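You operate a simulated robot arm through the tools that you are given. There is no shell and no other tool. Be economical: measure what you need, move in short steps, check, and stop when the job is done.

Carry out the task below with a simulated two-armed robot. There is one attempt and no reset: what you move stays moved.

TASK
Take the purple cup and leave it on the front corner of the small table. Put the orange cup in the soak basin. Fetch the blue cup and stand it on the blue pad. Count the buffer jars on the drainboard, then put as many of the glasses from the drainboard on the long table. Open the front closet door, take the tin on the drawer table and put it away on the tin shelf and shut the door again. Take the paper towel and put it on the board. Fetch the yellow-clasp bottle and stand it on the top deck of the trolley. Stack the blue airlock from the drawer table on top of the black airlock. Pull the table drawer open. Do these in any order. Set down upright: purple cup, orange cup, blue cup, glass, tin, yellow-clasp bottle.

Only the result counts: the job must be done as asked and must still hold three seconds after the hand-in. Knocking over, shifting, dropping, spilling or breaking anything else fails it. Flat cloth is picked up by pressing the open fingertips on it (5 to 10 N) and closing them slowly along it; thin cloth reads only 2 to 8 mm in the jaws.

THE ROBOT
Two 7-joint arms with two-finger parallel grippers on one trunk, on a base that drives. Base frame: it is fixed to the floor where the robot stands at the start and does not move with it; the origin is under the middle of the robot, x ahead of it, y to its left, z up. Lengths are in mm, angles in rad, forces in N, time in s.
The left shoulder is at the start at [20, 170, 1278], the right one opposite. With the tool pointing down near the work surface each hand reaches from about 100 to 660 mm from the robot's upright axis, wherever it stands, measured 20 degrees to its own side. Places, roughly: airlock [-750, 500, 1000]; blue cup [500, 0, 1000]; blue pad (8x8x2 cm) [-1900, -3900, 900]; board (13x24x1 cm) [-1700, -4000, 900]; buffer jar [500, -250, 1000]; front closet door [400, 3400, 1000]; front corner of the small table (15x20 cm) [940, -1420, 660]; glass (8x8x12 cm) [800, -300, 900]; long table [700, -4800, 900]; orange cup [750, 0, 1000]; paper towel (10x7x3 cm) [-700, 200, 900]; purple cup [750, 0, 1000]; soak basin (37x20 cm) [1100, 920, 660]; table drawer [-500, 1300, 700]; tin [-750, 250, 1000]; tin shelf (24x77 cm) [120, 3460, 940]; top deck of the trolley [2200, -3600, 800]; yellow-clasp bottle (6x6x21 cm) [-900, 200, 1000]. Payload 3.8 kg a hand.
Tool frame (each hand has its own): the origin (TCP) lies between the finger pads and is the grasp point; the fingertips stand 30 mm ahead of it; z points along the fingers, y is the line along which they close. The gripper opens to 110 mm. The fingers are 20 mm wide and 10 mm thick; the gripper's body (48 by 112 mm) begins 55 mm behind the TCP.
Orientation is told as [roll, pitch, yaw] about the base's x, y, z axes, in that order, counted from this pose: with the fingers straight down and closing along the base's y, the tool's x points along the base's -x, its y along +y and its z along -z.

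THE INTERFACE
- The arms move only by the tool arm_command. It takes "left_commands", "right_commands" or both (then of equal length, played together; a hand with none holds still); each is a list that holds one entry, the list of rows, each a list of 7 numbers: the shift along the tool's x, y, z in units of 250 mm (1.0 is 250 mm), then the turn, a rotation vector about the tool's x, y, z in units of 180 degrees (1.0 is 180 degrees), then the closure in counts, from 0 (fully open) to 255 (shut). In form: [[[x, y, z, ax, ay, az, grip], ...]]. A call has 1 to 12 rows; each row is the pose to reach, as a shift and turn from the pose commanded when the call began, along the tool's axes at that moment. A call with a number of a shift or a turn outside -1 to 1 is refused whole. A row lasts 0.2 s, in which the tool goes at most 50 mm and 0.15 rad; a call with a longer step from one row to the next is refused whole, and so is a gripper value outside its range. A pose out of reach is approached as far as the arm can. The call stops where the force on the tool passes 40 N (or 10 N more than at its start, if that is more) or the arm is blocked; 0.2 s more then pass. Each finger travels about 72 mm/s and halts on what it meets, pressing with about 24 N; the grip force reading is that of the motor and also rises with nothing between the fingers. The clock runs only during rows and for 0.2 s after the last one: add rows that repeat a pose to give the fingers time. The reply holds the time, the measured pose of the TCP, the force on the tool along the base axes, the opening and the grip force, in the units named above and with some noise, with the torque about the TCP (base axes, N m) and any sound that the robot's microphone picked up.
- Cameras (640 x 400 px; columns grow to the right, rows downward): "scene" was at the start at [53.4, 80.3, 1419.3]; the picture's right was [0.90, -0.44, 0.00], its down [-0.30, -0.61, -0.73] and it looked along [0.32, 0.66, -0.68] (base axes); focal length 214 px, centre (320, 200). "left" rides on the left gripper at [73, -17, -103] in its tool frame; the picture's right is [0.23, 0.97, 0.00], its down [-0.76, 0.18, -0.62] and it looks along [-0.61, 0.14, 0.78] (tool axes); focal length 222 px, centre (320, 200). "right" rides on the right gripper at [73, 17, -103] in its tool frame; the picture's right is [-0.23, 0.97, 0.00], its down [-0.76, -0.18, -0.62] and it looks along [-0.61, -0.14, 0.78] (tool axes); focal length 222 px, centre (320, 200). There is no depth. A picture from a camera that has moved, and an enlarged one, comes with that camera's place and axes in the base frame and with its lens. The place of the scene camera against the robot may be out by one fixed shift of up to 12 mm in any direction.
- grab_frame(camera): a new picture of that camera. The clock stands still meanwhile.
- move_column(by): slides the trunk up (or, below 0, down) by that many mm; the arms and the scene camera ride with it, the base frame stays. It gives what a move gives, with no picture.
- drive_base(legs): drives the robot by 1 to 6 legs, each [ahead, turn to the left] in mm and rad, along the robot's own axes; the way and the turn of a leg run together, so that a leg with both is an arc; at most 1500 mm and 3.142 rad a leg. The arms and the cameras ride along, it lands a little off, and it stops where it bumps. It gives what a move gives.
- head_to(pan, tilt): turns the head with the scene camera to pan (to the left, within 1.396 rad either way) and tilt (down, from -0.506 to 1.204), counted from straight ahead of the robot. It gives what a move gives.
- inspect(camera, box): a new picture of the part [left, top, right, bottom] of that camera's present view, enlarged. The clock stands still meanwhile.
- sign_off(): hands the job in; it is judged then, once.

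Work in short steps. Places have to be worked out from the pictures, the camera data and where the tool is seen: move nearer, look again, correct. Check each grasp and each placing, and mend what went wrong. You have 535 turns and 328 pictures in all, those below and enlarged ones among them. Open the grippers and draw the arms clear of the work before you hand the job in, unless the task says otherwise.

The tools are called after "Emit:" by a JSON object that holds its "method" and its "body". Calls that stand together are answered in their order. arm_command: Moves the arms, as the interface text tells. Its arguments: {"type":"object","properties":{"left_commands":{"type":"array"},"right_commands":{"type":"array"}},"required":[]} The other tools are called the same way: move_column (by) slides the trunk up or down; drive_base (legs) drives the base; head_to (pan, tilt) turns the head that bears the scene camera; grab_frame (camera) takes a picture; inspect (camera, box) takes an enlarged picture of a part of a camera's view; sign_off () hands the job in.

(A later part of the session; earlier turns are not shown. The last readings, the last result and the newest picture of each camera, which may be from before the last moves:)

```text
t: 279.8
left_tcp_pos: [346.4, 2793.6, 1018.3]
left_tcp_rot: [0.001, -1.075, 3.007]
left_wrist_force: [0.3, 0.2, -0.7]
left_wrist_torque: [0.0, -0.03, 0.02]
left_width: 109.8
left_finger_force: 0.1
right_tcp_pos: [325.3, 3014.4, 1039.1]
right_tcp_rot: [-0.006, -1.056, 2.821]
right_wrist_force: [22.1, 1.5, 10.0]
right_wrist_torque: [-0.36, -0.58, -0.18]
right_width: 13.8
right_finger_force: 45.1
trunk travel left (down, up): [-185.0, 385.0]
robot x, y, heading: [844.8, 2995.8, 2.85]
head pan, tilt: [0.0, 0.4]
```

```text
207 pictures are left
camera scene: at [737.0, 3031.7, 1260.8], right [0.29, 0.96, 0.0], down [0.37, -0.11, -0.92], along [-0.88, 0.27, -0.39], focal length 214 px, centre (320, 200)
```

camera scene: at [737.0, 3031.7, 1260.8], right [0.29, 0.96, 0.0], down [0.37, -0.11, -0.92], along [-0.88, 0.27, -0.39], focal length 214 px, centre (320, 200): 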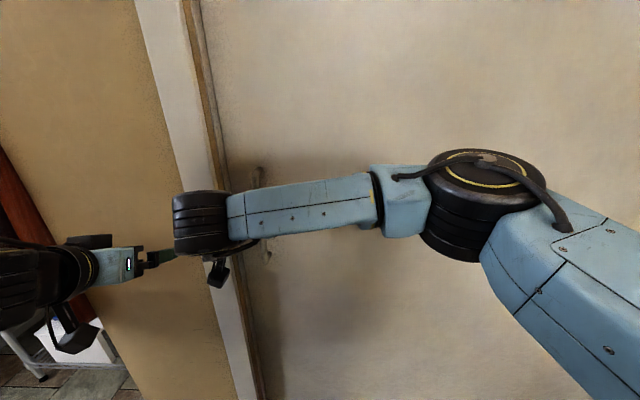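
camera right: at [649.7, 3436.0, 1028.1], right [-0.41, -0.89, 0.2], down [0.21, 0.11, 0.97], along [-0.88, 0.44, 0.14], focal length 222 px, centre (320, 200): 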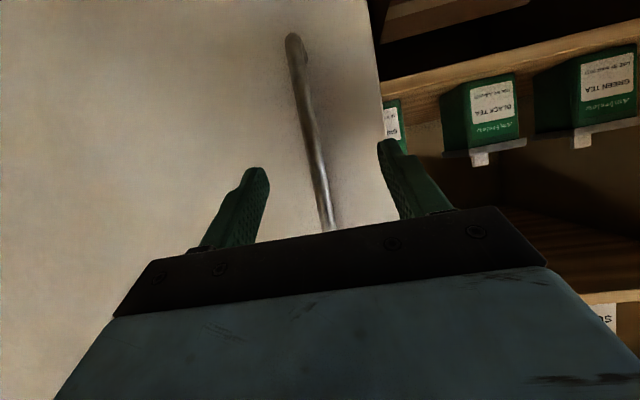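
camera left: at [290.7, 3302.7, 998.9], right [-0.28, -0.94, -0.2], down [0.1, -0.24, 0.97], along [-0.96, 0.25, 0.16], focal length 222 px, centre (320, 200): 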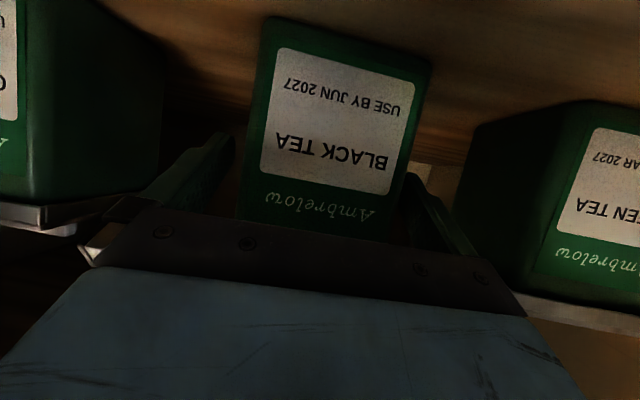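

The door hit its stop: handle back at its starting place. I release and draw both hands back, then check.

Emit:
{"method": "arm_command", "body": {"right_commands": [[[0, 0, 0, 0, 0, 0, 180], [0, 0, 0, 0, 0, 0, 120], [0, 0, 0, 0, 0, 0, 80], [0, 0, 0, 0, 0, 0, 80], [0.05, 0, -0.09, 0, 0, 0, 80], [0.1, 0, -0.18, 0, 0, 0, 80], [0.15, -0.05, -0.27, 0, 0, 0, 80], [0.2, -0.2, -0.36, 0, 0, 0, 80], [0.2, -0.35, -0.36, 0, 0, 0, 80]]]}}

Emit:
{"method": "grab_frame", "body": {"camera": "scene"}}

Emit:
{"method": "grab_frame", "body": {"camera": "right"}}

```text
t: 281.8
left_tcp_pos: [345.2, 2793.9, 1015.9]
left_tcp_rot: [0.002, -1.071, 3.006]
left_wrist_force: [-1.0, 0.5, 0.2]
left_wrist_torque: [0.0, 0.02, 0.0]
left_width: 109.9
left_finger_force: 0.0
right_tcp_pos: [450.7, 3062.0, 1038.4]
right_tcp_rot: [-0.009, -1.053, 2.82]
right_wrist_force: [1.0, 0.0, -0.8]
right_wrist_torque: [0.02, -0.01, 0.01]
right_width: 75.6
right_finger_force: 0.0
trunk travel left (down, up): [-185.0, 385.0]
robot x, y, heading: [844.6, 2993.7, 2.852]
head pan, tilt: [0.0, 0.4]
```

```text
206 pictures are left
camera scene: at [733.4, 3032.1, 1260.4], right [0.29, 0.96, 0.0], down [0.37, -0.11, -0.92], along [-0.88, 0.27, -0.39], focal length 214 px, centre (320, 200)
```

scene: 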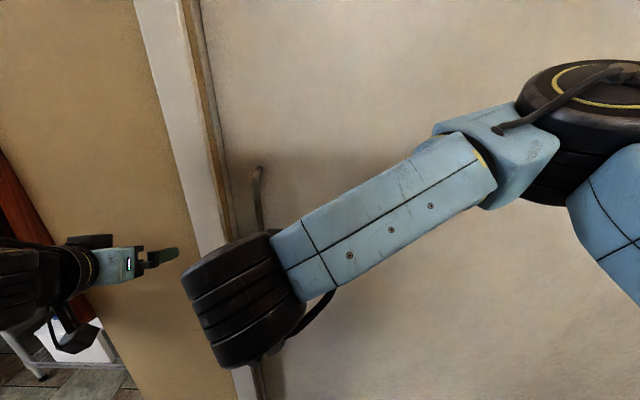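

```text
205 pictures are left
camera right: at [563.8, 3006.4, 1026.9], right [-0.42, -0.89, 0.19], down [0.21, 0.11, 0.97], along [-0.88, 0.45, 0.14], focal length 222 px, centre (320, 200)
```

right: 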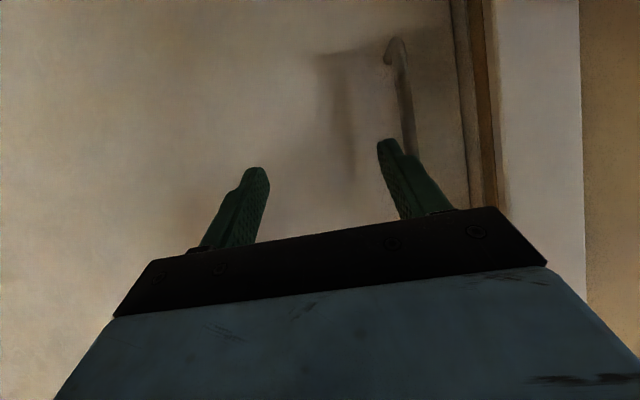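

The door is shut as at the start. I tuck the left hand, back off and turn north, ready to reverse down the corridor.

Emit:
{"method": "arm_command", "body": {"left_commands": [[[0, -0.1, 0, 0, 0, 0, 0], [0.0, -0.2, -0.03, 0, 0, 0, 0], [0.02, -0.3, -0.06, 0, 0, 0, 0], [0.04, -0.4, -0.1, 0, 0, 0, 0]]]}}

Emit:
{"method": "drive_base", "body": {"legs": [[-45, 0], [0, -1.57]]}}

```text
t: 282.8
left_tcp_pos: [367.6, 2897.8, 1023.0]
left_tcp_rot: [-0.003, -1.071, 3.01]
left_wrist_force: [0.0, 0.7, -0.7]
left_wrist_torque: [0.01, 0.0, 0.04]
left_width: 109.9
left_finger_force: 0.1
left hand out of reach, approached as far as the arm can: row 2, 3, 4
right_tcp_pos: [450.1, 3062.5, 1039.4]
right_tcp_rot: [-0.009, -1.051, 2.822]
right_wrist_force: [-0.7, -0.2, 0.1]
right_wrist_torque: [-0.06, -0.03, 0.0]
right_width: 75.2
right_finger_force: 0.1
trunk travel left (down, up): [-185.0, 385.0]
robot x, y, heading: [848.8, 2990.7, 2.852]
head pan, tilt: [0.0, 0.4]
```

```text
t: 287.6
left_tcp_pos: [795.4, 3458.8, 1022.0]
left_tcp_rot: [-0.001, -1.072, 1.44]
left_wrist_force: [-0.8, -0.5, 0.0]
left_wrist_torque: [0.02, -0.01, 0.01]
left_width: 110.1
left_finger_force: 0.0
right_tcp_pos: [959.6, 3377.1, 1038.1]
right_tcp_rot: [-0.009, -1.051, 1.252]
right_wrist_force: [0.2, 0.7, 0.4]
right_wrist_torque: [0.02, -0.01, -0.03]
right_width: 75.4
right_finger_force: 0.1
trunk travel left (down, up): [-185.0, 385.0]
robot x, y, heading: [890.2, 2973.1, 1.278]
head pan, tilt: [0.0, 0.4]
```

Stretch both arms forward, then reverse south.

Emit:
{"method": "arm_command", "body": {"left_commands": [[[-0.05, 0, 0.09, 0, 0, 0, 60], [-0.1, 0, 0.18, 0, 0, 0, 120], [-0.14, 0, 0.25, 0, 0, 0, 180], [-0.172, 0, 0.316, 0, 0, 0, 255]]], "right_commands": [[[-0.05, 0, 0.09, 0, 0, 0, 120], [-0.11, 0, 0.19, 0, 0, 0, 180], [-0.17, 0, 0.29, 0, 0, 0, 255], [-0.218, 0, 0.382, 0, 0, 0, 255]]]}}

Emit:
{"method": "drive_base", "body": {"legs": [[-800, 0]]}}

Emit:
{"method": "drive_base", "body": {"legs": [[-700, 0]]}}

```text
t: 288.6
left_tcp_pos: [805.5, 3548.9, 1022.3]
left_tcp_rot: [-0.001, -1.07, 1.436]
left_wrist_force: [0.2, 0.1, -0.5]
left_wrist_torque: [0.03, -0.02, 0.01]
left_width: 0.2
left_finger_force: 23.2
right_tcp_pos: [995.4, 3479.3, 1040.2]
right_tcp_rot: [-0.013, -1.051, 1.253]
right_wrist_force: [-0.2, -0.5, 0.6]
right_wrist_torque: [-0.02, 0.0, -0.02]
right_width: 0.1
right_finger_force: 24.5
trunk travel left (down, up): [-185.0, 385.0]
robot x, y, heading: [889.0, 2980.9, 1.274]
head pan, tilt: [0.0, 0.4]
```

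```text
t: 292.8
left_tcp_pos: [588.4, 2786.4, 1013.3]
left_tcp_rot: [0.045, -1.055, 1.385]
left_wrist_force: [-0.8, 0.9, 0.7]
left_wrist_torque: [-0.04, 0.0, -0.04]
left_width: 0.1
left_finger_force: 24.0
right_tcp_pos: [771.1, 2718.8, 1033.7]
right_tcp_rot: [-0.002, -1.041, 1.251]
right_wrist_force: [0.6, 0.2, -0.2]
right_wrist_torque: [0.03, 0.05, 0.04]
right_width: 0.0
right_finger_force: 23.7
trunk travel left (down, up): [-185.0, 385.0]
robot x, y, heading: [661.9, 2214.0, 1.268]
head pan, tilt: [0.0, 0.4]
stopped in leg 1: the robot was blocked; the commanded pose is now the measured one
```

```text
t: 293.6
left_tcp_pos: [590.4, 2782.2, 1013.1]
left_tcp_rot: [0.066, -1.056, 1.358]
left_wrist_force: [0.9, 0.0, -0.1]
left_wrist_torque: [-0.03, -0.03, 0.01]
left_width: 0.2
left_finger_force: 24.2
right_tcp_pos: [767.2, 2718.0, 1034.1]
right_tcp_rot: [-0.003, -1.045, 1.254]
right_wrist_force: [-0.1, 0.7, 0.4]
right_wrist_torque: [-0.01, 0.0, 0.03]
right_width: 0.0
right_finger_force: 24.0
trunk travel left (down, up): [-185.0, 385.0]
robot x, y, heading: [660.4, 2207.2, 1.262]
head pan, tilt: [0.0, 0.4]
stopped in leg 1: the robot was blocked; the commanded pose is now the measured one
```

Blocked again with the left arm being pushed. I drive 60 forward and look at the left side.

Emit:
{"method": "drive_base", "body": {"legs": [[60, 0]]}}

Emit:
{"method": "head_to", "body": {"pan": 1.0, "tilt": 0.3}}

Emit:
{"method": "grab_frame", "body": {"camera": "scene"}}

```text
t: 294.6
left_tcp_pos: [598.3, 2831.0, 1016.0]
left_tcp_rot: [0.046, -1.063, 1.38]
left_wrist_force: [0.1, -0.3, 0.4]
left_wrist_torque: [0.0, 0.01, 0.0]
left_width: 0.0
left_finger_force: 24.1
right_tcp_pos: [778.5, 2767.1, 1037.8]
right_tcp_rot: [-0.014, -1.053, 1.262]
right_wrist_force: [0.5, -0.2, 0.4]
right_wrist_torque: [-0.02, 0.01, -0.02]
right_width: 0.1
right_finger_force: 24.0
trunk travel left (down, up): [-185.0, 385.0]
robot x, y, heading: [679.6, 2264.5, 1.266]
head pan, tilt: [0.0, 0.4]
```

```text
t: 295.9
left_tcp_pos: [599.0, 2830.2, 1017.6]
left_tcp_rot: [0.047, -1.064, 1.381]
left_wrist_force: [-0.1, -0.6, 0.6]
left_wrist_torque: [0.01, -0.01, -0.01]
left_width: 0.0
left_finger_force: 24.4
right_tcp_pos: [777.1, 2764.6, 1038.2]
right_tcp_rot: [-0.011, -1.054, 1.262]
right_wrist_force: [0.2, 0.0, 0.3]
right_wrist_torque: [0.0, -0.03, 0.03]
right_width: 0.0
right_finger_force: 23.4
trunk travel left (down, up): [-185.0, 385.0]
robot x, y, heading: [680.8, 2262.1, 1.266]
head pan, tilt: [1.0, 0.3]
```

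```text
204 pictures are left
camera scene: at [622.0, 2362.2, 1269.7], right [0.77, 0.64, 0.0], down [0.19, -0.23, -0.96], along [-0.61, 0.73, -0.3], focal length 214 px, centre (320, 200)
```

scene: 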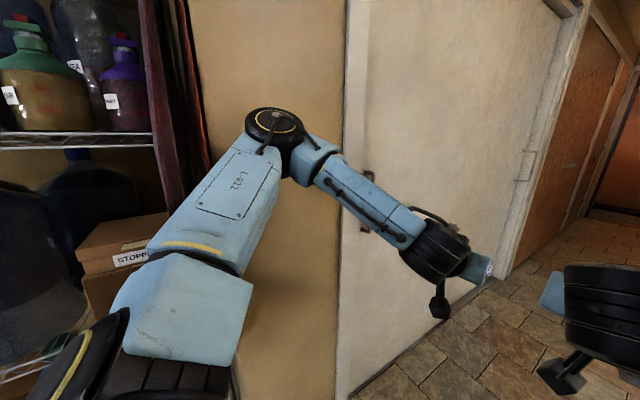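

I look further back-left.

Emit:
{"method": "head_to", "body": {"pan": 1.39, "tilt": 0.35}}

Emit:
{"method": "grab_frame", "body": {"camera": "scene"}}

Emit:
{"method": "head_to", "body": {"pan": -1.39, "tilt": 0.35}}

Emit:
{"method": "grab_frame", "body": {"camera": "scene"}}

```text
t: 296.7
left_tcp_pos: [599.2, 2829.5, 1017.0]
left_tcp_rot: [0.046, -1.065, 1.38]
left_wrist_force: [0.8, -0.6, 0.3]
left_wrist_torque: [-0.02, -0.05, 0.0]
left_width: 0.0
left_finger_force: 24.0
right_tcp_pos: [778.1, 2765.1, 1039.5]
right_tcp_rot: [-0.013, -1.054, 1.261]
right_wrist_force: [-0.1, -0.4, 0.1]
right_wrist_torque: [-0.02, -0.02, 0.02]
right_width: 0.0
right_finger_force: 23.8
trunk travel left (down, up): [-185.0, 385.0]
robot x, y, heading: [679.6, 2265.4, 1.269]
head pan, tilt: [1.389, 0.351]
```

```text
203 pictures are left
camera scene: at [599.5, 2334.1, 1265.0], right [0.47, 0.88, 0.0], down [0.3, -0.16, -0.94], along [-0.83, 0.44, -0.34], focal length 214 px, centre (320, 200)
```

scene: 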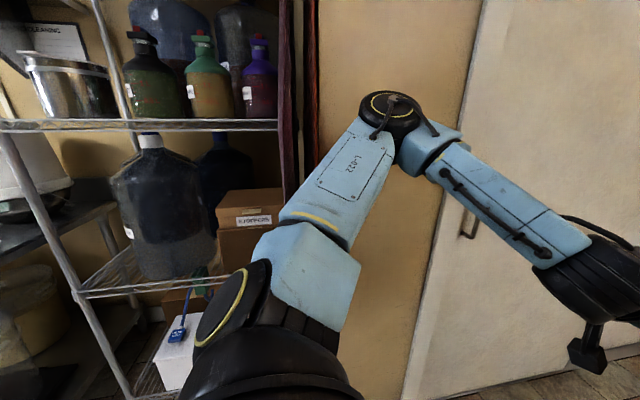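

```text
t: 299.2
left_tcp_pos: [599.6, 2829.8, 1019.0]
left_tcp_rot: [0.046, -1.064, 1.381]
left_wrist_force: [0.7, -0.2, -0.1]
left_wrist_torque: [0.02, -0.02, -0.02]
left_width: 0.1
left_finger_force: 23.9
right_tcp_pos: [777.0, 2766.2, 1039.7]
right_tcp_rot: [-0.011, -1.053, 1.262]
right_wrist_force: [0.3, 0.2, -0.3]
right_wrist_torque: [0.0, 0.01, -0.01]
right_width: 0.0
right_finger_force: 23.8
trunk travel left (down, up): [-185.0, 385.0]
robot x, y, heading: [681.7, 2263.4, 1.265]
head pan, tilt: [-1.389, 0.351]
```

```text
202 pictures are left
camera scene: at [774.3, 2279.3, 1265.0], right [-0.12, -0.99, 0.0], down [-0.34, 0.04, -0.94], along [0.93, -0.11, -0.34], focal length 214 px, centre (320, 200)
```

scene: 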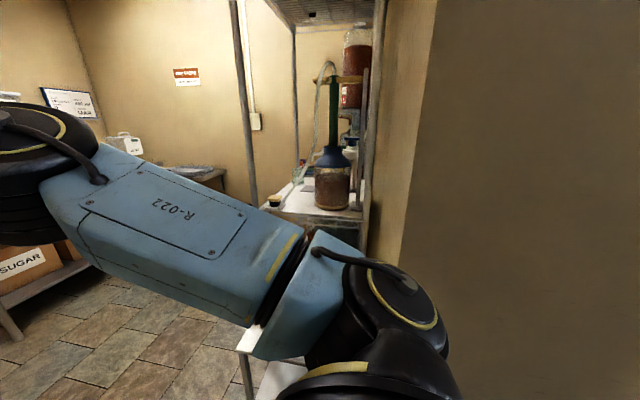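

The right elbow would catch the end of the east wall: I'm ~55 mm too far east. I shift west by a forward jog and reverse again.

Emit:
{"method": "drive_base", "body": {"legs": [[0, 0.15], [370, 0], [0, -0.15]]}}

Emit:
{"method": "drive_base", "body": {"legs": [[-600, 0]]}}

```text
t: 300.1
left_tcp_pos: [552.7, 2823.4, 1012.2]
left_tcp_rot: [0.066, -1.053, 1.447]
left_wrist_force: [0.6, 0.6, -0.3]
left_wrist_torque: [0.0, -0.01, 0.03]
left_width: 0.0
left_finger_force: 23.9
right_tcp_pos: [732.4, 2778.1, 1037.4]
right_tcp_rot: [-0.009, -1.05, 1.354]
right_wrist_force: [1.0, -0.4, -0.7]
right_wrist_torque: [-0.05, 0.02, -0.01]
right_width: 0.0
right_finger_force: 23.8
trunk travel left (down, up): [-185.0, 385.0]
robot x, y, heading: [682.2, 2264.9, 1.353]
head pan, tilt: [-1.389, 0.351]
stopped in leg 1: the robot was blocked; the commanded pose is now the measured one
```

```text
t: 301.1
left_tcp_pos: [558.5, 2813.3, 1006.4]
left_tcp_rot: [0.086, -1.043, 1.417]
left_wrist_force: [-0.1, 0.1, 1.0]
left_wrist_torque: [-0.04, 0.01, 0.01]
left_width: 0.0
left_finger_force: 23.8
right_tcp_pos: [732.4, 2768.8, 1036.0]
right_tcp_rot: [-0.005, -1.045, 1.348]
right_wrist_force: [0.2, 0.2, 0.6]
right_wrist_torque: [-0.02, 0.04, -0.02]
right_width: 0.1
right_finger_force: 23.7
trunk travel left (down, up): [-185.0, 385.0]
robot x, y, heading: [683.1, 2250.6, 1.34]
head pan, tilt: [-1.389, 0.351]
stopped in leg 1: the robot was blocked; the commanded pose is now the measured one
```

The left arm brushes the curtain edge, which hangs out into the corridor. I turn back, go 200 mm north, and stretch the arms further to slim down.

Emit:
{"method": "drive_base", "body": {"legs": [[0, -0.08], [200, 0]]}}

Emit:
{"method": "head_to", "body": {"pan": 0.9, "tilt": 0.45}}

Emit:
{"method": "grab_frame", "body": {"camera": "scene"}}

```text
t: 303.1
left_tcp_pos: [655.5, 3004.2, 1011.3]
left_tcp_rot: [0.074, -1.054, 1.353]
left_wrist_force: [0.8, 0.3, -0.7]
left_wrist_torque: [-0.02, 0.0, 0.01]
left_width: 0.0
left_finger_force: 24.0
right_tcp_pos: [828.3, 2942.9, 1039.8]
right_tcp_rot: [-0.009, -1.052, 1.274]
right_wrist_force: [0.0, -0.9, -0.2]
right_wrist_torque: [0.02, -0.02, 0.01]
right_width: 0.0
right_finger_force: 23.9
trunk travel left (down, up): [-185.0, 385.0]
robot x, y, heading: [740.0, 2441.6, 1.268]
head pan, tilt: [-1.389, 0.351]
```

```text
t: 305.2
left_tcp_pos: [655.0, 3002.4, 1012.0]
left_tcp_rot: [0.072, -1.053, 1.353]
left_wrist_force: [-0.4, 0.0, -0.2]
left_wrist_torque: [0.01, 0.01, -0.02]
left_width: 0.0
left_finger_force: 23.6
right_tcp_pos: [828.3, 2944.0, 1040.5]
right_tcp_rot: [-0.011, -1.057, 1.273]
right_wrist_force: [-0.5, 0.4, 0.4]
right_wrist_torque: [0.03, -0.03, 0.02]
right_width: 0.0
right_finger_force: 24.2
trunk travel left (down, up): [-185.0, 385.0]
robot x, y, heading: [734.6, 2443.8, 1.263]
head pan, tilt: [0.901, 0.45]
```

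```text
201 pictures are left
camera scene: at [688.2, 2543.5, 1255.8], right [0.83, 0.56, 0.0], down [0.24, -0.36, -0.9], along [-0.5, 0.75, -0.44], focal length 214 px, centre (320, 200)
```

scene: 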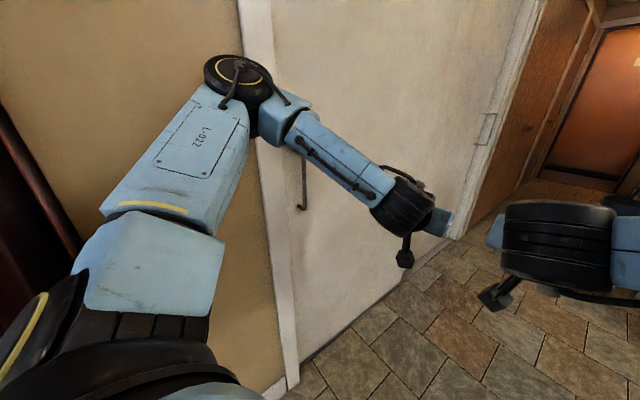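

I extend both arms well forward and parallel.

Emit:
{"method": "arm_command", "body": {"left_commands": [[[-0.04, -0.04, 0.07, 0.005, 0, 0, 255], [-0.08, -0.09, 0.15, 0.01, 0, 0, 255], [-0.12, -0.13, 0.22, 0.015, 0, 0, 255], [-0.16, -0.17, 0.3, 0.02, 0, 0, 255], [-0.212, -0.22, 0.374, 0.023, 0, 0, 255]]], "right_commands": [[[-0.04, -0.13, 0.07, 0, 0, 0, 255], [-0.08, -0.26, 0.15, 0, 0, 0, 255], [-0.12, -0.39, 0.22, 0, 0, 0, 255], [-0.17, -0.52, 0.3, 0, 0, 0, 255], [-0.222, -0.656, 0.393, 0, 0, 0, 255]]]}}

Emit:
{"method": "grab_frame", "body": {"camera": "scene"}}

Emit:
{"method": "head_to", "body": {"pan": -0.9, "tilt": 0.45}}

Emit:
{"method": "grab_frame", "body": {"camera": "scene"}}

```text
t: 306.4
left_tcp_pos: [726.5, 3101.2, 1009.4]
left_tcp_rot: [0.0, -1.054, 1.353]
left_wrist_force: [-0.3, 0.2, -0.4]
left_wrist_torque: [-0.02, -0.02, 0.01]
left_width: 0.0
left_finger_force: 24.8
right_tcp_pos: [1019.6, 3000.1, 1038.0]
right_tcp_rot: [-0.009, -1.055, 1.276]
right_wrist_force: [-0.6, -0.3, -0.9]
right_wrist_torque: [-0.01, 0.01, 0.03]
right_width: 0.1
right_finger_force: 24.0
trunk travel left (down, up): [-185.0, 385.0]
robot x, y, heading: [733.1, 2442.7, 1.266]
head pan, tilt: [0.901, 0.45]
```

```text
200 pictures are left
camera scene: at [688.9, 2544.1, 1255.7], right [0.83, 0.56, 0.0], down [0.24, -0.36, -0.9], along [-0.5, 0.75, -0.44], focal length 214 px, centre (320, 200)
```

scene: 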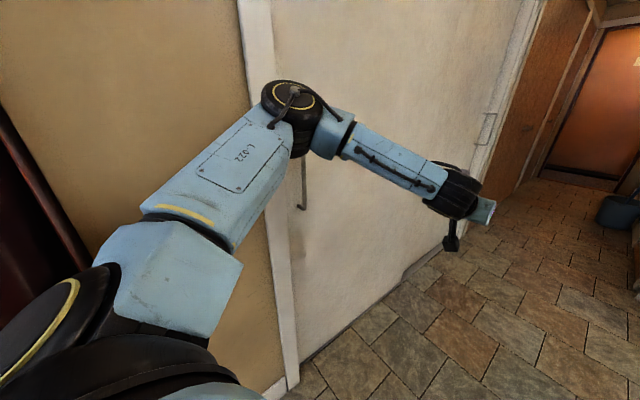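

```text
t: 308.2
left_tcp_pos: [724.7, 3100.2, 1008.8]
left_tcp_rot: [0.001, -1.055, 1.352]
left_wrist_force: [0.7, 0.6, -0.2]
left_wrist_torque: [0.01, -0.01, -0.02]
left_width: 0.0
left_finger_force: 24.1
right_tcp_pos: [1018.5, 2999.6, 1036.2]
right_tcp_rot: [-0.01, -1.057, 1.274]
right_wrist_force: [-1.2, 0.2, -0.7]
right_wrist_torque: [-0.01, 0.0, -0.03]
right_width: 0.1
right_finger_force: 24.4
trunk travel left (down, up): [-185.0, 385.0]
robot x, y, heading: [739.9, 2439.7, 1.262]
head pan, tilt: [-0.901, 0.45]
```

```text
199 pictures are left
camera scene: at [825.6, 2500.2, 1255.8], right [0.36, -0.93, 0.0], down [-0.41, -0.16, -0.9], along [0.84, 0.32, -0.44], focal length 214 px, centre (320, 200)
```

scene: 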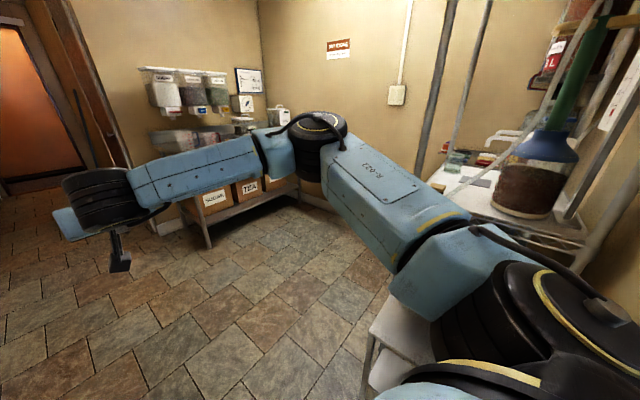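

Slimmer now. I reverse with a slight eastward drift, then straight on.

Emit:
{"method": "drive_base", "body": {"legs": [[0, 0.09], [-300, 0], [0, -0.09]]}}

Emit:
{"method": "drive_base", "body": {"legs": [[-500, 0]]}}

```text
t: 311.0
left_tcp_pos: [612.8, 2806.2, 1000.3]
left_tcp_rot: [0.013, -1.042, 1.411]
left_wrist_force: [0.0, 0.6, 1.5]
left_wrist_torque: [-0.01, 0.02, -0.01]
left_width: 0.1
left_finger_force: 23.9
right_tcp_pos: [904.8, 2739.1, 1031.0]
right_tcp_rot: [-0.012, -1.047, 1.365]
right_wrist_force: [-0.2, -0.6, -0.4]
right_wrist_torque: [0.04, 0.02, 0.02]
right_width: 0.1
right_finger_force: 24.2
trunk travel left (down, up): [-185.0, 385.0]
robot x, y, heading: [670.4, 2149.3, 1.34]
head pan, tilt: [-0.901, 0.45]
stopped in leg 2: the robot was blocked; the commanded pose is now the measured one
```

```text
t: 311.7
left_tcp_pos: [616.7, 2804.2, 998.5]
left_tcp_rot: [0.017, -1.038, 1.4]
left_wrist_force: [0.9, 0.4, -0.5]
left_wrist_torque: [0.01, -0.02, 0.01]
left_width: 0.0
left_finger_force: 23.4
right_tcp_pos: [903.9, 2737.4, 1031.3]
right_tcp_rot: [-0.012, -1.048, 1.365]
right_wrist_force: [-0.7, 0.0, -0.5]
right_wrist_torque: [-0.01, 0.0, 0.01]
right_width: 0.0
right_finger_force: 23.2
trunk travel left (down, up): [-185.0, 385.0]
robot x, y, heading: [672.9, 2144.3, 1.34]
head pan, tilt: [-0.901, 0.45]
stopped in leg 1: the robot was blocked; the commanded pose is now the measured one
```

Turning back right takes the elbow off the curtain; then reverse straight.

Emit:
{"method": "drive_base", "body": {"legs": [[30, 0], [0, -0.12], [-400, 0]]}}

Emit:
{"method": "head_to", "body": {"pan": 1.3, "tilt": 0.45}}

Emit:
{"method": "grab_frame", "body": {"camera": "scene"}}

```text
t: 315.2
left_tcp_pos: [567.8, 2458.2, 1006.6]
left_tcp_rot: [0.018, -1.05, 1.275]
left_wrist_force: [-0.5, 0.8, 0.5]
left_wrist_torque: [-0.03, 0.04, 0.01]
left_width: 0.0
left_finger_force: 23.8
right_tcp_pos: [846.3, 2354.1, 1037.0]
right_tcp_rot: [-0.01, -1.057, 1.236]
right_wrist_force: [-1.1, -0.5, 0.8]
right_wrist_torque: [-0.02, 0.01, -0.01]
right_width: 0.0
right_finger_force: 23.9
trunk travel left (down, up): [-185.0, 385.0]
robot x, y, heading: [541.0, 1804.4, 1.211]
head pan, tilt: [-0.901, 0.45]
```

```text
t: 317.2
left_tcp_pos: [568.8, 2457.7, 1007.8]
left_tcp_rot: [0.016, -1.05, 1.275]
left_wrist_force: [0.5, -0.5, 1.0]
left_wrist_torque: [-0.01, 0.0, 0.0]
left_width: 0.0
left_finger_force: 23.9
right_tcp_pos: [845.5, 2353.3, 1037.8]
right_tcp_rot: [-0.011, -1.056, 1.234]
right_wrist_force: [0.7, -0.6, 0.2]
right_wrist_torque: [-0.04, 0.02, 0.01]
right_width: 0.1
right_finger_force: 23.9
trunk travel left (down, up): [-185.0, 385.0]
robot x, y, heading: [541.8, 1807.3, 1.211]
head pan, tilt: [1.3, 0.45]
```

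```text
198 pictures are left
camera scene: at [472.0, 1886.3, 1255.8], right [0.59, 0.81, 0.0], down [0.35, -0.26, -0.9], along [-0.73, 0.53, -0.44], focal length 214 px, centre (320, 200)
```

scene: 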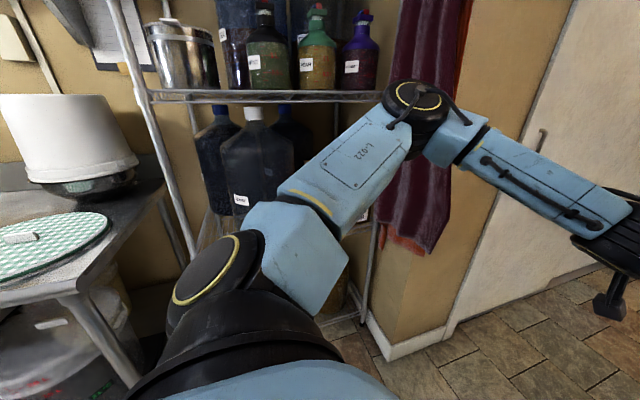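

Through. Now I reverse to a spot in front of the drawer (≈(314,1203)), then draw the hands in.

Emit:
{"method": "drive_base", "body": {"legs": [[-640, 0]]}}

Emit:
{"method": "arm_command", "body": {"left_commands": [[[0.08, 0, -0.15, 0, 0, 0, 255], [0.16, 0, -0.29, 0, 0, 0, 255], [0.23, 0, -0.42, 0, 0, 0, 255], [0.3, 0, -0.54, 0, 0, 0, 255]]], "right_commands": [[[0.08, 0, -0.15, 0, 0, 0, 255], [0.16, 0, -0.29, 0, 0, 0, 255], [0.23, 0, -0.42, 0, 0, 0, 255], [0.3, 0, -0.54, 0, 0, 0, 255]]]}}

Emit:
{"method": "drive_base", "body": {"legs": [[0, 1.63]]}}

Emit:
{"method": "head_to", "body": {"pan": 0.2, "tilt": 0.8}}

Emit:
{"method": "grab_frame", "body": {"camera": "scene"}}

```text
t: 320.8
left_tcp_pos: [346.4, 1865.7, 1006.3]
left_tcp_rot: [0.02, -1.051, 1.269]
left_wrist_force: [-0.3, -0.6, -0.4]
left_wrist_torque: [-0.01, 0.02, -0.02]
left_width: 0.0
left_finger_force: 24.2
right_tcp_pos: [624.3, 1760.5, 1038.3]
right_tcp_rot: [-0.01, -1.057, 1.23]
right_wrist_force: [-0.5, -0.4, 0.3]
right_wrist_torque: [-0.01, 0.01, 0.0]
right_width: 0.0
right_finger_force: 24.3
trunk travel left (down, up): [-185.0, 385.0]
robot x, y, heading: [318.6, 1211.2, 1.205]
head pan, tilt: [1.3, 0.45]
```

```text
t: 321.8
left_tcp_pos: [305.6, 1716.3, 1007.2]
left_tcp_rot: [0.018, -1.053, 1.27]
left_wrist_force: [0.6, -0.6, -0.2]
left_wrist_torque: [-0.01, 0.02, 0.02]
left_width: 0.0
left_finger_force: 23.6
right_tcp_pos: [572.6, 1613.5, 1041.2]
right_tcp_rot: [-0.011, -1.058, 1.228]
right_wrist_force: [0.8, -0.4, -0.4]
right_wrist_torque: [-0.06, -0.01, 0.02]
right_width: 0.1
right_finger_force: 24.4
trunk travel left (down, up): [-185.0, 385.0]
robot x, y, heading: [318.5, 1212.6, 1.205]
head pan, tilt: [1.3, 0.45]
```

```text
t: 326.2
left_tcp_pos: [-181.8, 1160.9, 1006.4]
left_tcp_rot: [0.016, -1.05, 2.919]
left_wrist_force: [-0.1, 0.1, 0.0]
left_wrist_torque: [0.02, -0.01, -0.01]
left_width: 0.0
left_finger_force: 23.6
right_tcp_pos: [-99.4, 1435.4, 1039.9]
right_tcp_rot: [-0.01, -1.056, 2.879]
right_wrist_force: [-0.7, 0.8, -1.1]
right_wrist_torque: [-0.01, 0.0, -0.01]
right_width: 0.1
right_finger_force: 24.0
trunk travel left (down, up): [-185.0, 385.0]
robot x, y, heading: [323.2, 1216.3, 2.858]
head pan, tilt: [1.3, 0.45]
```

```text
t: 327.5
left_tcp_pos: [-182.4, 1160.8, 1006.4]
left_tcp_rot: [0.017, -1.051, 2.918]
left_wrist_force: [-0.8, 0.8, -0.1]
left_wrist_torque: [-0.01, 0.02, 0.01]
left_width: 0.0
left_finger_force: 24.0
right_tcp_pos: [-98.9, 1435.8, 1039.8]
right_tcp_rot: [-0.012, -1.056, 2.879]
right_wrist_force: [-0.2, 0.2, -0.2]
right_wrist_torque: [0.0, 0.01, -0.03]
right_width: 0.0
right_finger_force: 23.8
trunk travel left (down, up): [-185.0, 385.0]
robot x, y, heading: [320.2, 1213.0, 2.856]
head pan, tilt: [0.201, 0.799]
```

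```text
197 pictures are left
camera scene: at [214.0, 1232.4, 1225.4], right [0.09, 1.0, 0.0], down [0.71, -0.06, -0.7], along [-0.69, 0.06, -0.72], focal length 214 px, centre (320, 200)
```

scene: 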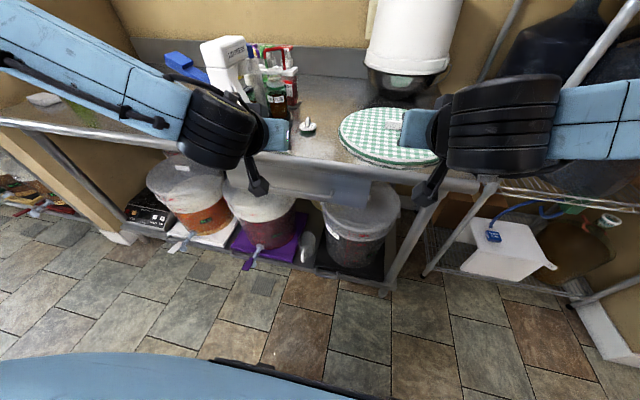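

I zoom on the drawer and handle.

Emit:
{"method": "inspect", "body": {"camera": "scene", "box": [220, 130, 390, 240]}}

```text
3.64 times, centred on (305, 185) of scene
camera zoom: at [214.0, 1232.4, 1225.4], right [0.09, 1.0, 0.0], down [0.71, -0.06, -0.7], along [-0.69, 0.06, -0.72], focal length 780 px, centre (374, 254)
```

zoom: 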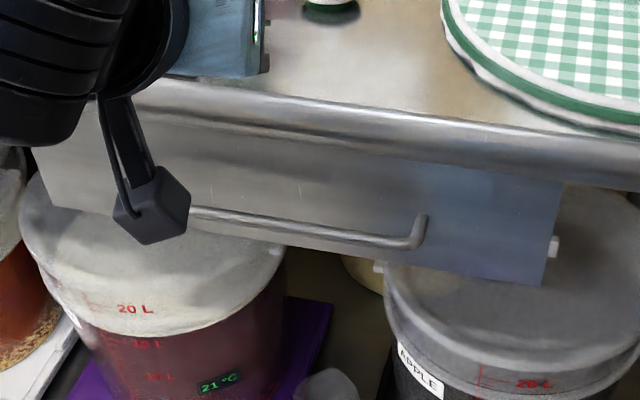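

The bar's right end is at ≈(−264,1313,735), ~35 mm off the drawer face, well below the table rim. I'll grip it with the fingers one above and one below: back off 80 mm and roll the left hand 90°.

Emit:
{"method": "drive_base", "body": {"legs": [[-80, 0]]}}

Emit:
{"method": "arm_command", "body": {"left_commands": [[[0, 0, 0, 0, 0, 0.0417, 255], [0, 0, 0, 0, 0, 0.0833, 200], [0, 0, 0, 0, 0, 0.125, 150], [0, 0, 0, 0, 0, 0.1667, 100], [0, 0, 0, 0, 0, 0.2083, 100], [0, 0, 0, 0, 0, 0.25, 100], [0, 0, 0, 0, 0, 0.2917, 100], [0, 0, 0, 0, 0, 0.3333, 100], [0, 0, 0, 0, 0, 0.375, 100], [0, 0, 0, 0, 0, 0.4167, 100], [0, 0, 0, 0, 0, 0.4583, 100], [0, 0, 0, 0, 0, 0.5, 100]]]}}

```text
t: 328.6
left_tcp_pos: [-106.0, 1139.0, 1007.6]
left_tcp_rot: [0.017, -1.053, 2.918]
left_wrist_force: [1.1, 1.1, -0.5]
left_wrist_torque: [0.01, 0.01, 0.02]
left_width: 0.0
left_finger_force: 24.4
right_tcp_pos: [-23.6, 1413.3, 1040.0]
right_tcp_rot: [-0.01, -1.056, 2.88]
right_wrist_force: [1.0, -0.2, 0.0]
right_wrist_torque: [0.0, 0.04, 0.02]
right_width: 0.1
right_finger_force: 23.9
trunk travel left (down, up): [-185.0, 385.0]
robot x, y, heading: [395.9, 1190.8, 2.858]
head pan, tilt: [0.201, 0.799]
```

```text
t: 331.2
left_tcp_pos: [-106.9, 1139.0, 1007.0]
left_tcp_rot: [1.052, 0.011, 1.362]
left_wrist_force: [-0.2, 0.8, -0.8]
left_wrist_torque: [0.0, 0.0, 0.0]
left_width: 67.1
left_finger_force: 0.0
right_tcp_pos: [-24.3, 1414.0, 1038.8]
right_tcp_rot: [-0.01, -1.056, 2.877]
right_wrist_force: [-0.3, -0.7, 0.4]
right_wrist_torque: [0.03, -0.03, -0.01]
right_width: 0.0
right_finger_force: 24.8
trunk travel left (down, up): [-185.0, 385.0]
robot x, y, heading: [392.6, 1191.8, 2.855]
head pan, tilt: [0.201, 0.799]
```

The roll worked. I level the hand by 20°, then lower the column 180.

Emit:
{"method": "arm_command", "body": {"left_commands": [[[0, 0, 0, -0.037, 0, 0, 100], [0, 0, 0, -0.074, 0, 0, 100], [0, 0, 0, -0.111, 0, 0, 100], [0, 0, 0, -0.111, 0, 0, 100]]]}}

Emit:
{"method": "move_column", "body": {"by": -180}}

Emit:
{"method": "grab_frame", "body": {"camera": "left"}}

Emit:
{"method": "grab_frame", "body": {"camera": "scene"}}

```text
t: 332.2
left_tcp_pos: [-106.4, 1140.0, 1006.3]
left_tcp_rot: [1.401, 0.009, 1.365]
left_wrist_force: [-0.9, -0.5, 1.1]
left_wrist_torque: [0.02, 0.02, 0.02]
left_width: 66.8
left_finger_force: 0.0
right_tcp_pos: [-24.8, 1413.9, 1039.9]
right_tcp_rot: [-0.008, -1.054, 2.878]
right_wrist_force: [0.4, 0.3, -0.4]
right_wrist_torque: [0.01, 0.0, 0.02]
right_width: 0.0
right_finger_force: 23.8
trunk travel left (down, up): [-185.0, 385.0]
robot x, y, heading: [393.5, 1188.2, 2.855]
head pan, tilt: [0.201, 0.799]
```

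```text
t: 334.2
left_tcp_pos: [-106.8, 1138.1, 826.7]
left_tcp_rot: [1.399, 0.009, 1.364]
left_wrist_force: [0.8, 0.0, -0.9]
left_wrist_torque: [0.01, -0.01, 0.0]
left_width: 66.8
left_finger_force: 0.0
right_tcp_pos: [-23.5, 1413.1, 860.1]
right_tcp_rot: [-0.009, -1.055, 2.878]
right_wrist_force: [-0.8, 0.1, -1.2]
right_wrist_torque: [-0.01, 0.01, 0.01]
right_width: 0.0
right_finger_force: 24.4
trunk travel left (down, up): [-5.0, 565.0]
robot x, y, heading: [391.3, 1190.1, 2.856]
head pan, tilt: [0.201, 0.799]
```

```text
195 pictures are left
camera left: at [-19.9, 1045.5, 828.0], right [-0.21, -0.18, 0.96], down [0.73, 0.63, 0.27], along [-0.65, 0.76, 0.0], focal length 222 px, centre (320, 200)
```

left: 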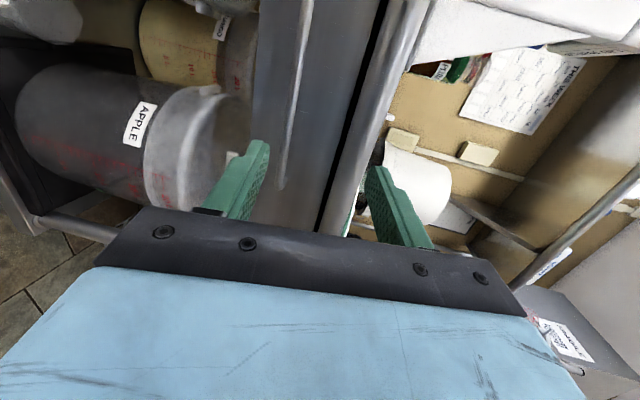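

```text
194 pictures are left
camera scene: at [289.7, 1210.2, 1045.4], right [0.09, 1.0, 0.0], down [0.71, -0.06, -0.7], along [-0.69, 0.06, -0.72], focal length 214 px, centre (320, 200)
```

scene: 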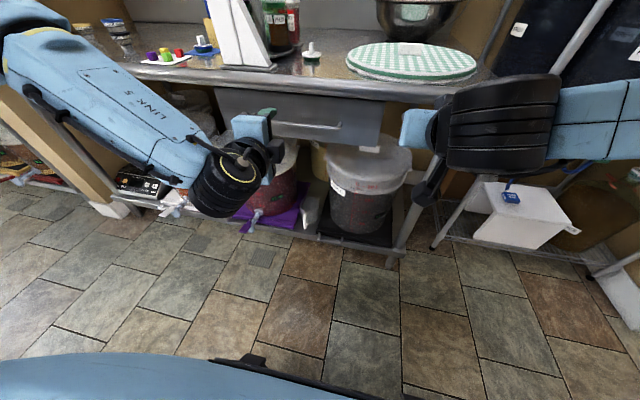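

The handle is visible below the rim. I lower the hand 89 mm to the bar's height.

Emit:
{"method": "arm_command", "body": {"left_commands": [[[0, -0.09, 0.015, 0, 0, 0, 100], [0, -0.18, 0.03, 0, 0, 0, 100], [0, -0.27, 0.045, 0, 0, 0, 100], [0, -0.351, 0.06, 0, 0, 0, 100], [0, -0.351, 0.06, 0, 0, 0, 100]]]}}

Emit:
{"method": "grab_frame", "body": {"camera": "left"}}

Emit:
{"method": "inspect", "body": {"camera": "scene", "box": [180, 60, 400, 220]}}

```text
t: 335.4
left_tcp_pos: [-111.3, 1123.8, 751.7]
left_tcp_rot: [1.398, 0.01, 1.361]
left_wrist_force: [-0.2, -0.1, -0.1]
left_wrist_torque: [0.0, 0.0, -0.01]
left_width: 67.0
left_finger_force: 0.0
left hand out of reach, approached as far as the arm can: row 3, 4, 5
right_tcp_pos: [-24.5, 1413.9, 858.8]
right_tcp_rot: [-0.011, -1.057, 2.877]
right_wrist_force: [-0.1, 0.2, 0.4]
right_wrist_torque: [0.01, -0.01, -0.02]
right_width: 0.1
right_finger_force: 24.0
trunk travel left (down, up): [-5.0, 565.0]
robot x, y, heading: [393.1, 1196.0, 2.86]
head pan, tilt: [0.201, 0.799]
```

```text
193 pictures are left
camera left: at [-23.6, 1030.9, 753.1], right [-0.21, -0.18, 0.96], down [0.73, 0.63, 0.28], along [-0.65, 0.76, 0.0], focal length 222 px, centre (320, 200)
```

left: 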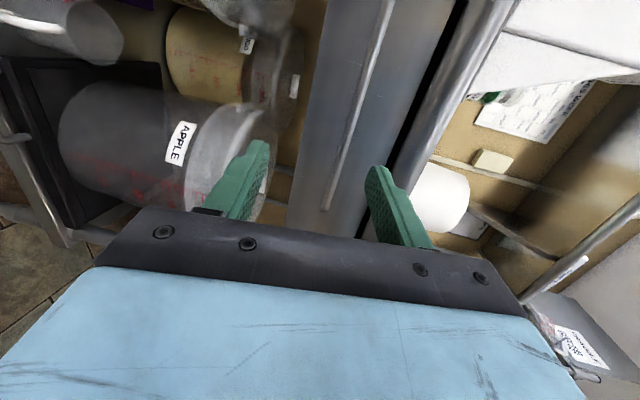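

```text
2.50 times, centred on (290, 140) of scene
camera zoom: at [289.6, 1210.1, 1045.3], right [0.09, 1.0, 0.0], down [0.71, -0.06, -0.7], along [-0.69, 0.06, -0.72], focal length 536 px, centre (395, 350)
```

zoom: 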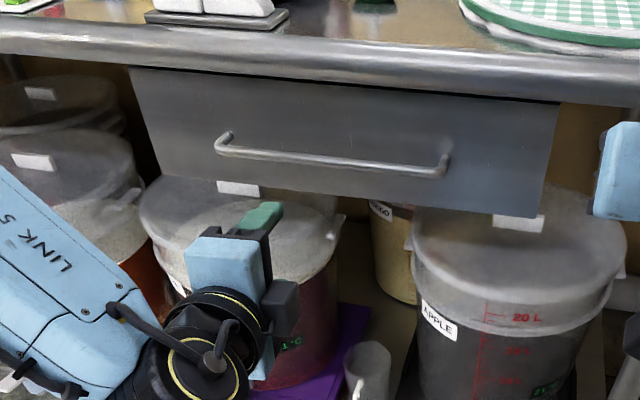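

The handle is clear now: bar at z≈760, d≈−628. I raise 10 mm and move forward 120 mm.

Emit:
{"method": "arm_command", "body": {"left_commands": [[[0, 0.04, 0, 0, 0, 0, 100], [0, 0.06, 0.12, 0, 0, 0, 100], [0, 0.08, 0.24, 0, 0, 0, 100], [0, 0.1, 0.36, 0, 0, 0, 100], [0, 0.121, 0.466, 0, 0, 0, 100], [0, 0.121, 0.466, 0, 0, 0, 100]]]}}

Emit:
{"method": "grab_frame", "body": {"camera": "left"}}

Emit:
{"method": "inspect", "body": {"camera": "scene", "box": [180, 60, 400, 220]}}

```text
t: 336.8
left_tcp_pos: [-227.6, 1141.8, 766.7]
left_tcp_rot: [1.398, 0.01, 1.362]
left_wrist_force: [-0.1, -0.6, -0.6]
left_wrist_torque: [0.02, -0.04, 0.04]
left_width: 66.8
left_finger_force: 0.1
left hand out of reach, approached as far as the arm can: row 5, 6
right_tcp_pos: [-24.8, 1412.9, 859.8]
right_tcp_rot: [-0.01, -1.058, 2.877]
right_wrist_force: [-0.2, -0.4, -0.2]
right_wrist_torque: [0.0, -0.01, -0.01]
right_width: 0.1
right_finger_force: 24.1
trunk travel left (down, up): [-5.0, 565.0]
robot x, y, heading: [393.6, 1193.7, 2.855]
head pan, tilt: [0.201, 0.799]
```

```text
191 pictures are left
camera left: at [-140.3, 1049.4, 767.9], right [-0.21, -0.18, 0.96], down [0.73, 0.63, 0.28], along [-0.65, 0.76, 0.0], focal length 222 px, centre (320, 200)
```

left: 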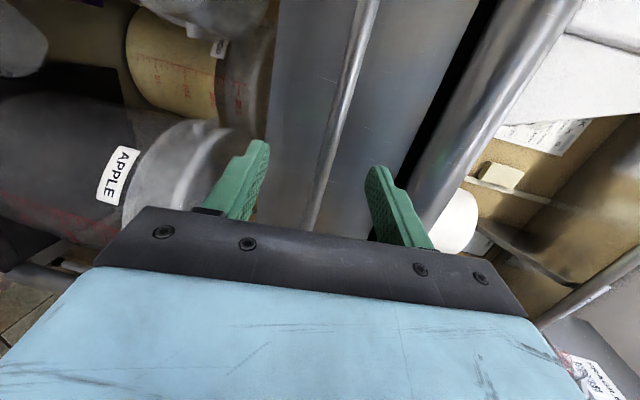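

```text
2.50 times, centred on (290, 140) of scene
camera zoom: at [289.6, 1210.2, 1045.3], right [0.09, 1.0, 0.0], down [0.71, -0.06, -0.7], along [-0.69, 0.06, -0.72], focal length 536 px, centre (395, 350)
```

zoom: 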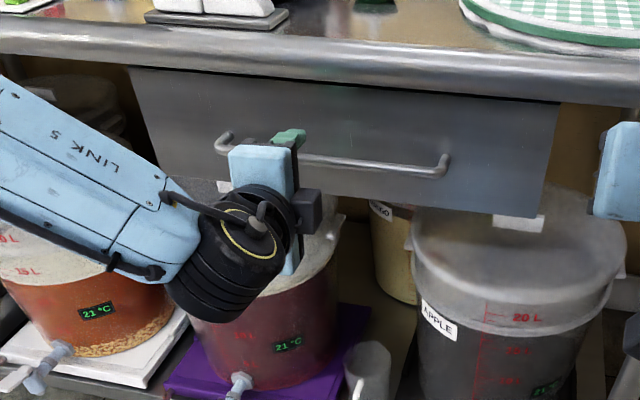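

Well aligned. I bring the hand in with the base: 58 mm forward.

Emit:
{"method": "drive_base", "body": {"legs": [[58, 0]]}}

Emit:
{"method": "grab_frame", "body": {"camera": "left"}}

```text
t: 337.8
left_tcp_pos: [-276.1, 1157.8, 765.1]
left_tcp_rot: [1.397, 0.008, 1.363]
left_wrist_force: [1.5, -0.5, 0.1]
left_wrist_torque: [0.02, 0.03, -0.04]
left_width: 66.9
left_finger_force: 0.1
right_tcp_pos: [-77.0, 1429.9, 860.1]
right_tcp_rot: [-0.01, -1.056, 2.88]
right_wrist_force: [-0.2, 0.3, -0.1]
right_wrist_torque: [0.01, 0.01, 0.01]
right_width: 0.0
right_finger_force: 24.0
trunk travel left (down, up): [-5.0, 565.0]
robot x, y, heading: [340.3, 1207.0, 2.858]
head pan, tilt: [0.201, 0.799]
stopped in leg 1: the force on the tool passed its limit at 72 N (the readings are from after the stop); the commanded pose is now the measured one
```

```text
189 pictures are left
camera left: at [-189.4, 1064.0, 766.9], right [-0.21, -0.18, 0.96], down [0.73, 0.63, 0.28], along [-0.65, 0.76, 0.0], focal length 222 px, centre (320, 200)
```

left: 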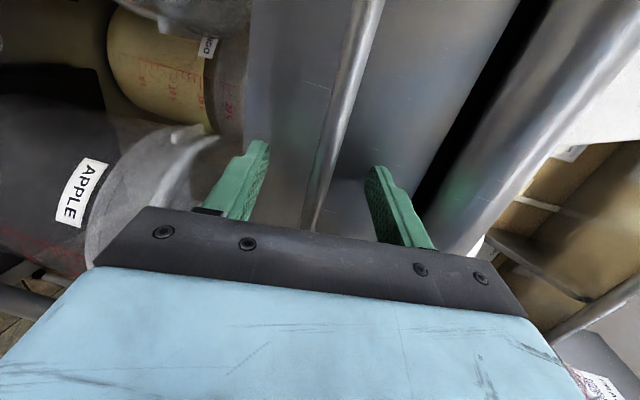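

The fingertips touched the drawer face; the bar lies right between the fingers. I ease back 6 mm and close.

Emit:
{"method": "arm_command", "body": {"left_commands": [[[0, 0, -0.024, 0, 0, 0, 100], [0, 0, -0.024, 0, 0, 0, 150], [0, 0, -0.024, 0, 0, 0, 200], [0, 0, -0.024, 0, 0, 0, 240], [0, 0, -0.024, 0, 0, 0, 255], [0, 0, -0.024, 0, 0, 0, 255]]]}}

```text
t: 339.2
left_tcp_pos: [-271.0, 1156.9, 766.2]
left_tcp_rot: [1.395, 0.009, 1.363]
left_wrist_force: [2.8, -0.4, -5.8]
left_wrist_torque: [-0.64, 0.16, -0.21]
left_width: 11.8
left_finger_force: 44.6
right_tcp_pos: [-76.6, 1428.3, 859.8]
right_tcp_rot: [-0.01, -1.057, 2.877]
right_wrist_force: [-0.1, 0.2, 0.3]
right_wrist_torque: [0.02, 0.0, 0.03]
right_width: 0.0
right_finger_force: 23.8
trunk travel left (down, up): [-5.0, 565.0]
robot x, y, heading: [340.1, 1204.2, 2.854]
head pan, tilt: [0.201, 0.799]
```

Gripped. I pull by reversing the base 120 mm.

Emit:
{"method": "drive_base", "body": {"legs": [[-120, 0]]}}

Emit:
{"method": "inspect", "body": {"camera": "scene", "box": [180, 40, 420, 220]}}

```text
t: 340.5
left_tcp_pos: [-155.5, 1120.9, 765.5]
left_tcp_rot: [1.396, 0.006, 1.371]
left_wrist_force: [-3.9, -15.0, -5.5]
left_wrist_torque: [-0.7, 0.18, -0.11]
left_width: 11.7
left_finger_force: 44.7
right_tcp_pos: [37.1, 1394.1, 858.9]
right_tcp_rot: [-0.014, -1.054, 2.883]
right_wrist_force: [-0.3, 0.1, 0.2]
right_wrist_torque: [-0.02, -0.02, 0.03]
right_width: 0.0
right_finger_force: 24.4
trunk travel left (down, up): [-5.0, 565.0]
robot x, y, heading: [458.7, 1170.5, 2.854]
head pan, tilt: [0.201, 0.799]
```

```text
2.22 times, centred on (300, 130) of scene
camera zoom: at [351.5, 1190.6, 1045.3], right [0.08, 1.0, 0.0], down [0.71, -0.06, -0.7], along [-0.69, 0.06, -0.72], focal length 477 px, centre (364, 356)
```

zoom: 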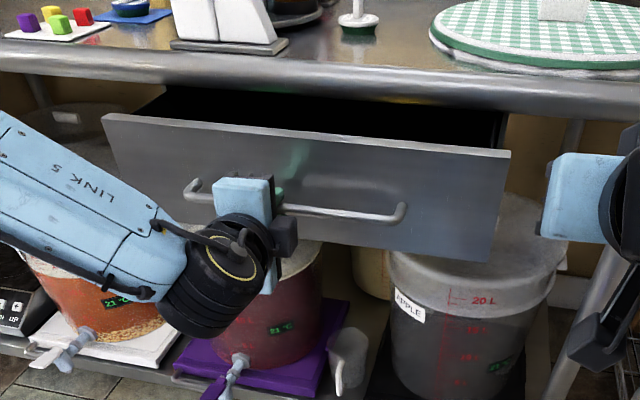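

The drawer is coming out. Another 100 mm with the base.

Emit:
{"method": "drive_base", "body": {"legs": [[-100, 0]]}}

Emit:
{"method": "arm_command", "body": {"left_commands": [[[0, -0.01, -0.08, 0, 0, 0, 255], [0, -0.025, -0.16, 0, 0, 0, 255], [0, -0.04, -0.24, 0, 0, 0, 255], [0, -0.055, -0.32, 0, 0, 0, 255]]]}}

Emit:
{"method": "grab_frame", "body": {"camera": "scene"}}

```text
t: 341.6
left_tcp_pos: [-61.6, 1090.0, 765.2]
left_tcp_rot: [1.398, 0.006, 1.376]
left_wrist_force: [-7.0, -22.9, 0.3]
left_wrist_torque: [-0.83, 0.26, 0.27]
left_width: 11.5
left_finger_force: 44.7
right_tcp_pos: [134.5, 1366.0, 860.5]
right_tcp_rot: [-0.014, -1.057, 2.881]
right_wrist_force: [0.1, 0.1, 0.3]
right_wrist_torque: [-0.02, 0.01, -0.01]
right_width: 0.0
right_finger_force: 24.6
trunk travel left (down, up): [-5.0, 565.0]
robot x, y, heading: [557.0, 1144.8, 2.856]
head pan, tilt: [0.201, 0.799]
```

```text
t: 342.6
left_tcp_pos: [16.6, 1070.9, 764.9]
left_tcp_rot: [1.4, 0.009, 1.389]
left_wrist_force: [-11.4, -35.6, 2.1]
left_wrist_torque: [-0.92, 0.31, 0.21]
left_width: 11.9
left_finger_force: 45.0
right_tcp_pos: [134.1, 1365.0, 860.3]
right_tcp_rot: [-0.017, -1.056, 2.883]
right_wrist_force: [0.0, 0.2, -0.1]
right_wrist_torque: [-0.04, -0.01, 0.03]
right_width: 0.1
right_finger_force: 24.2
trunk travel left (down, up): [-5.0, 565.0]
robot x, y, heading: [555.6, 1144.7, 2.852]
head pan, tilt: [0.201, 0.799]
```

```text
187 pictures are left
camera scene: at [447.6, 1160.6, 1045.3], right [0.08, 1.0, 0.0], down [0.71, -0.06, -0.7], along [-0.69, 0.06, -0.72], focal length 214 px, centre (320, 200)
```

scene: 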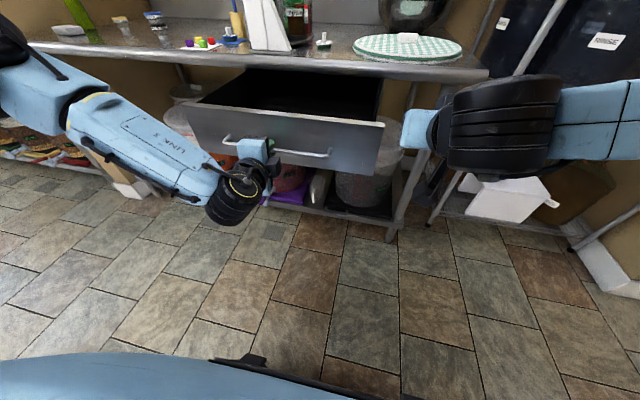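

The drawer stands ~300 mm open. I release, draw back 60 mm and raise the hand.

Emit:
{"method": "arm_command", "body": {"left_commands": [[[0, 0, 0, 0, 0, 0, 200], [0, 0, 0, 0, 0, 0, 150], [0, 0, 0, 0, 0, 0, 100], [0, 0, 0, 0, 0, 0, 100], [0, -0.02, -0.1, 0, 0, 0, 100], [0, -0.04, -0.22, 0, 0, 0, 100], [0, -0.06, -0.32, 0, 0, 0, 100]]]}}

Emit:
{"method": "move_column", "body": {"by": 240}}

Emit:
{"method": "grab_frame", "body": {"camera": "scene"}}

```text
t: 344.2
left_tcp_pos: [88.5, 1065.3, 761.5]
left_tcp_rot: [1.398, 0.008, 1.377]
left_wrist_force: [0.1, 0.1, 0.2]
left_wrist_torque: [-0.01, -0.02, -0.03]
left_width: 67.0
left_finger_force: 0.0
left hand out of reach, approached as far as the arm can: row 7
right_tcp_pos: [134.2, 1367.1, 859.9]
right_tcp_rot: [-0.009, -1.055, 2.878]
right_wrist_force: [0.1, -0.1, -0.4]
right_wrist_torque: [-0.02, 0.01, 0.04]
right_width: 0.0
right_finger_force: 23.4
trunk travel left (down, up): [-5.0, 565.0]
robot x, y, heading: [553.4, 1147.6, 2.856]
head pan, tilt: [0.201, 0.799]
```

```text
t: 346.7
left_tcp_pos: [87.7, 1064.6, 1000.4]
left_tcp_rot: [1.398, 0.01, 1.378]
left_wrist_force: [-0.3, 0.4, -0.2]
left_wrist_torque: [-0.03, -0.02, 0.03]
left_width: 66.9
left_finger_force: 0.0
right_tcp_pos: [133.7, 1366.7, 1099.7]
right_tcp_rot: [-0.009, -1.057, 2.88]
right_wrist_force: [0.2, -0.8, 0.6]
right_wrist_torque: [0.01, -0.01, 0.01]
right_width: 0.0
right_finger_force: 23.7
trunk travel left (down, up): [-245.0, 325.0]
robot x, y, heading: [552.9, 1141.7, 2.855]
head pan, tilt: [0.201, 0.799]
```

```text
186 pictures are left
camera scene: at [448.3, 1163.3, 1285.2], right [0.08, 1.0, 0.0], down [0.71, -0.06, -0.7], along [-0.69, 0.06, -0.72], focal length 214 px, centre (320, 200)
```

scene: 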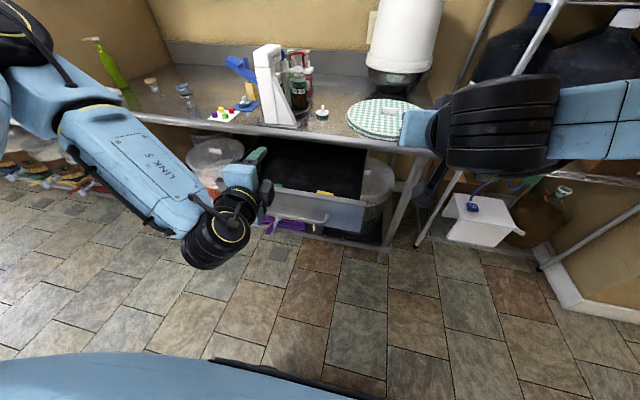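

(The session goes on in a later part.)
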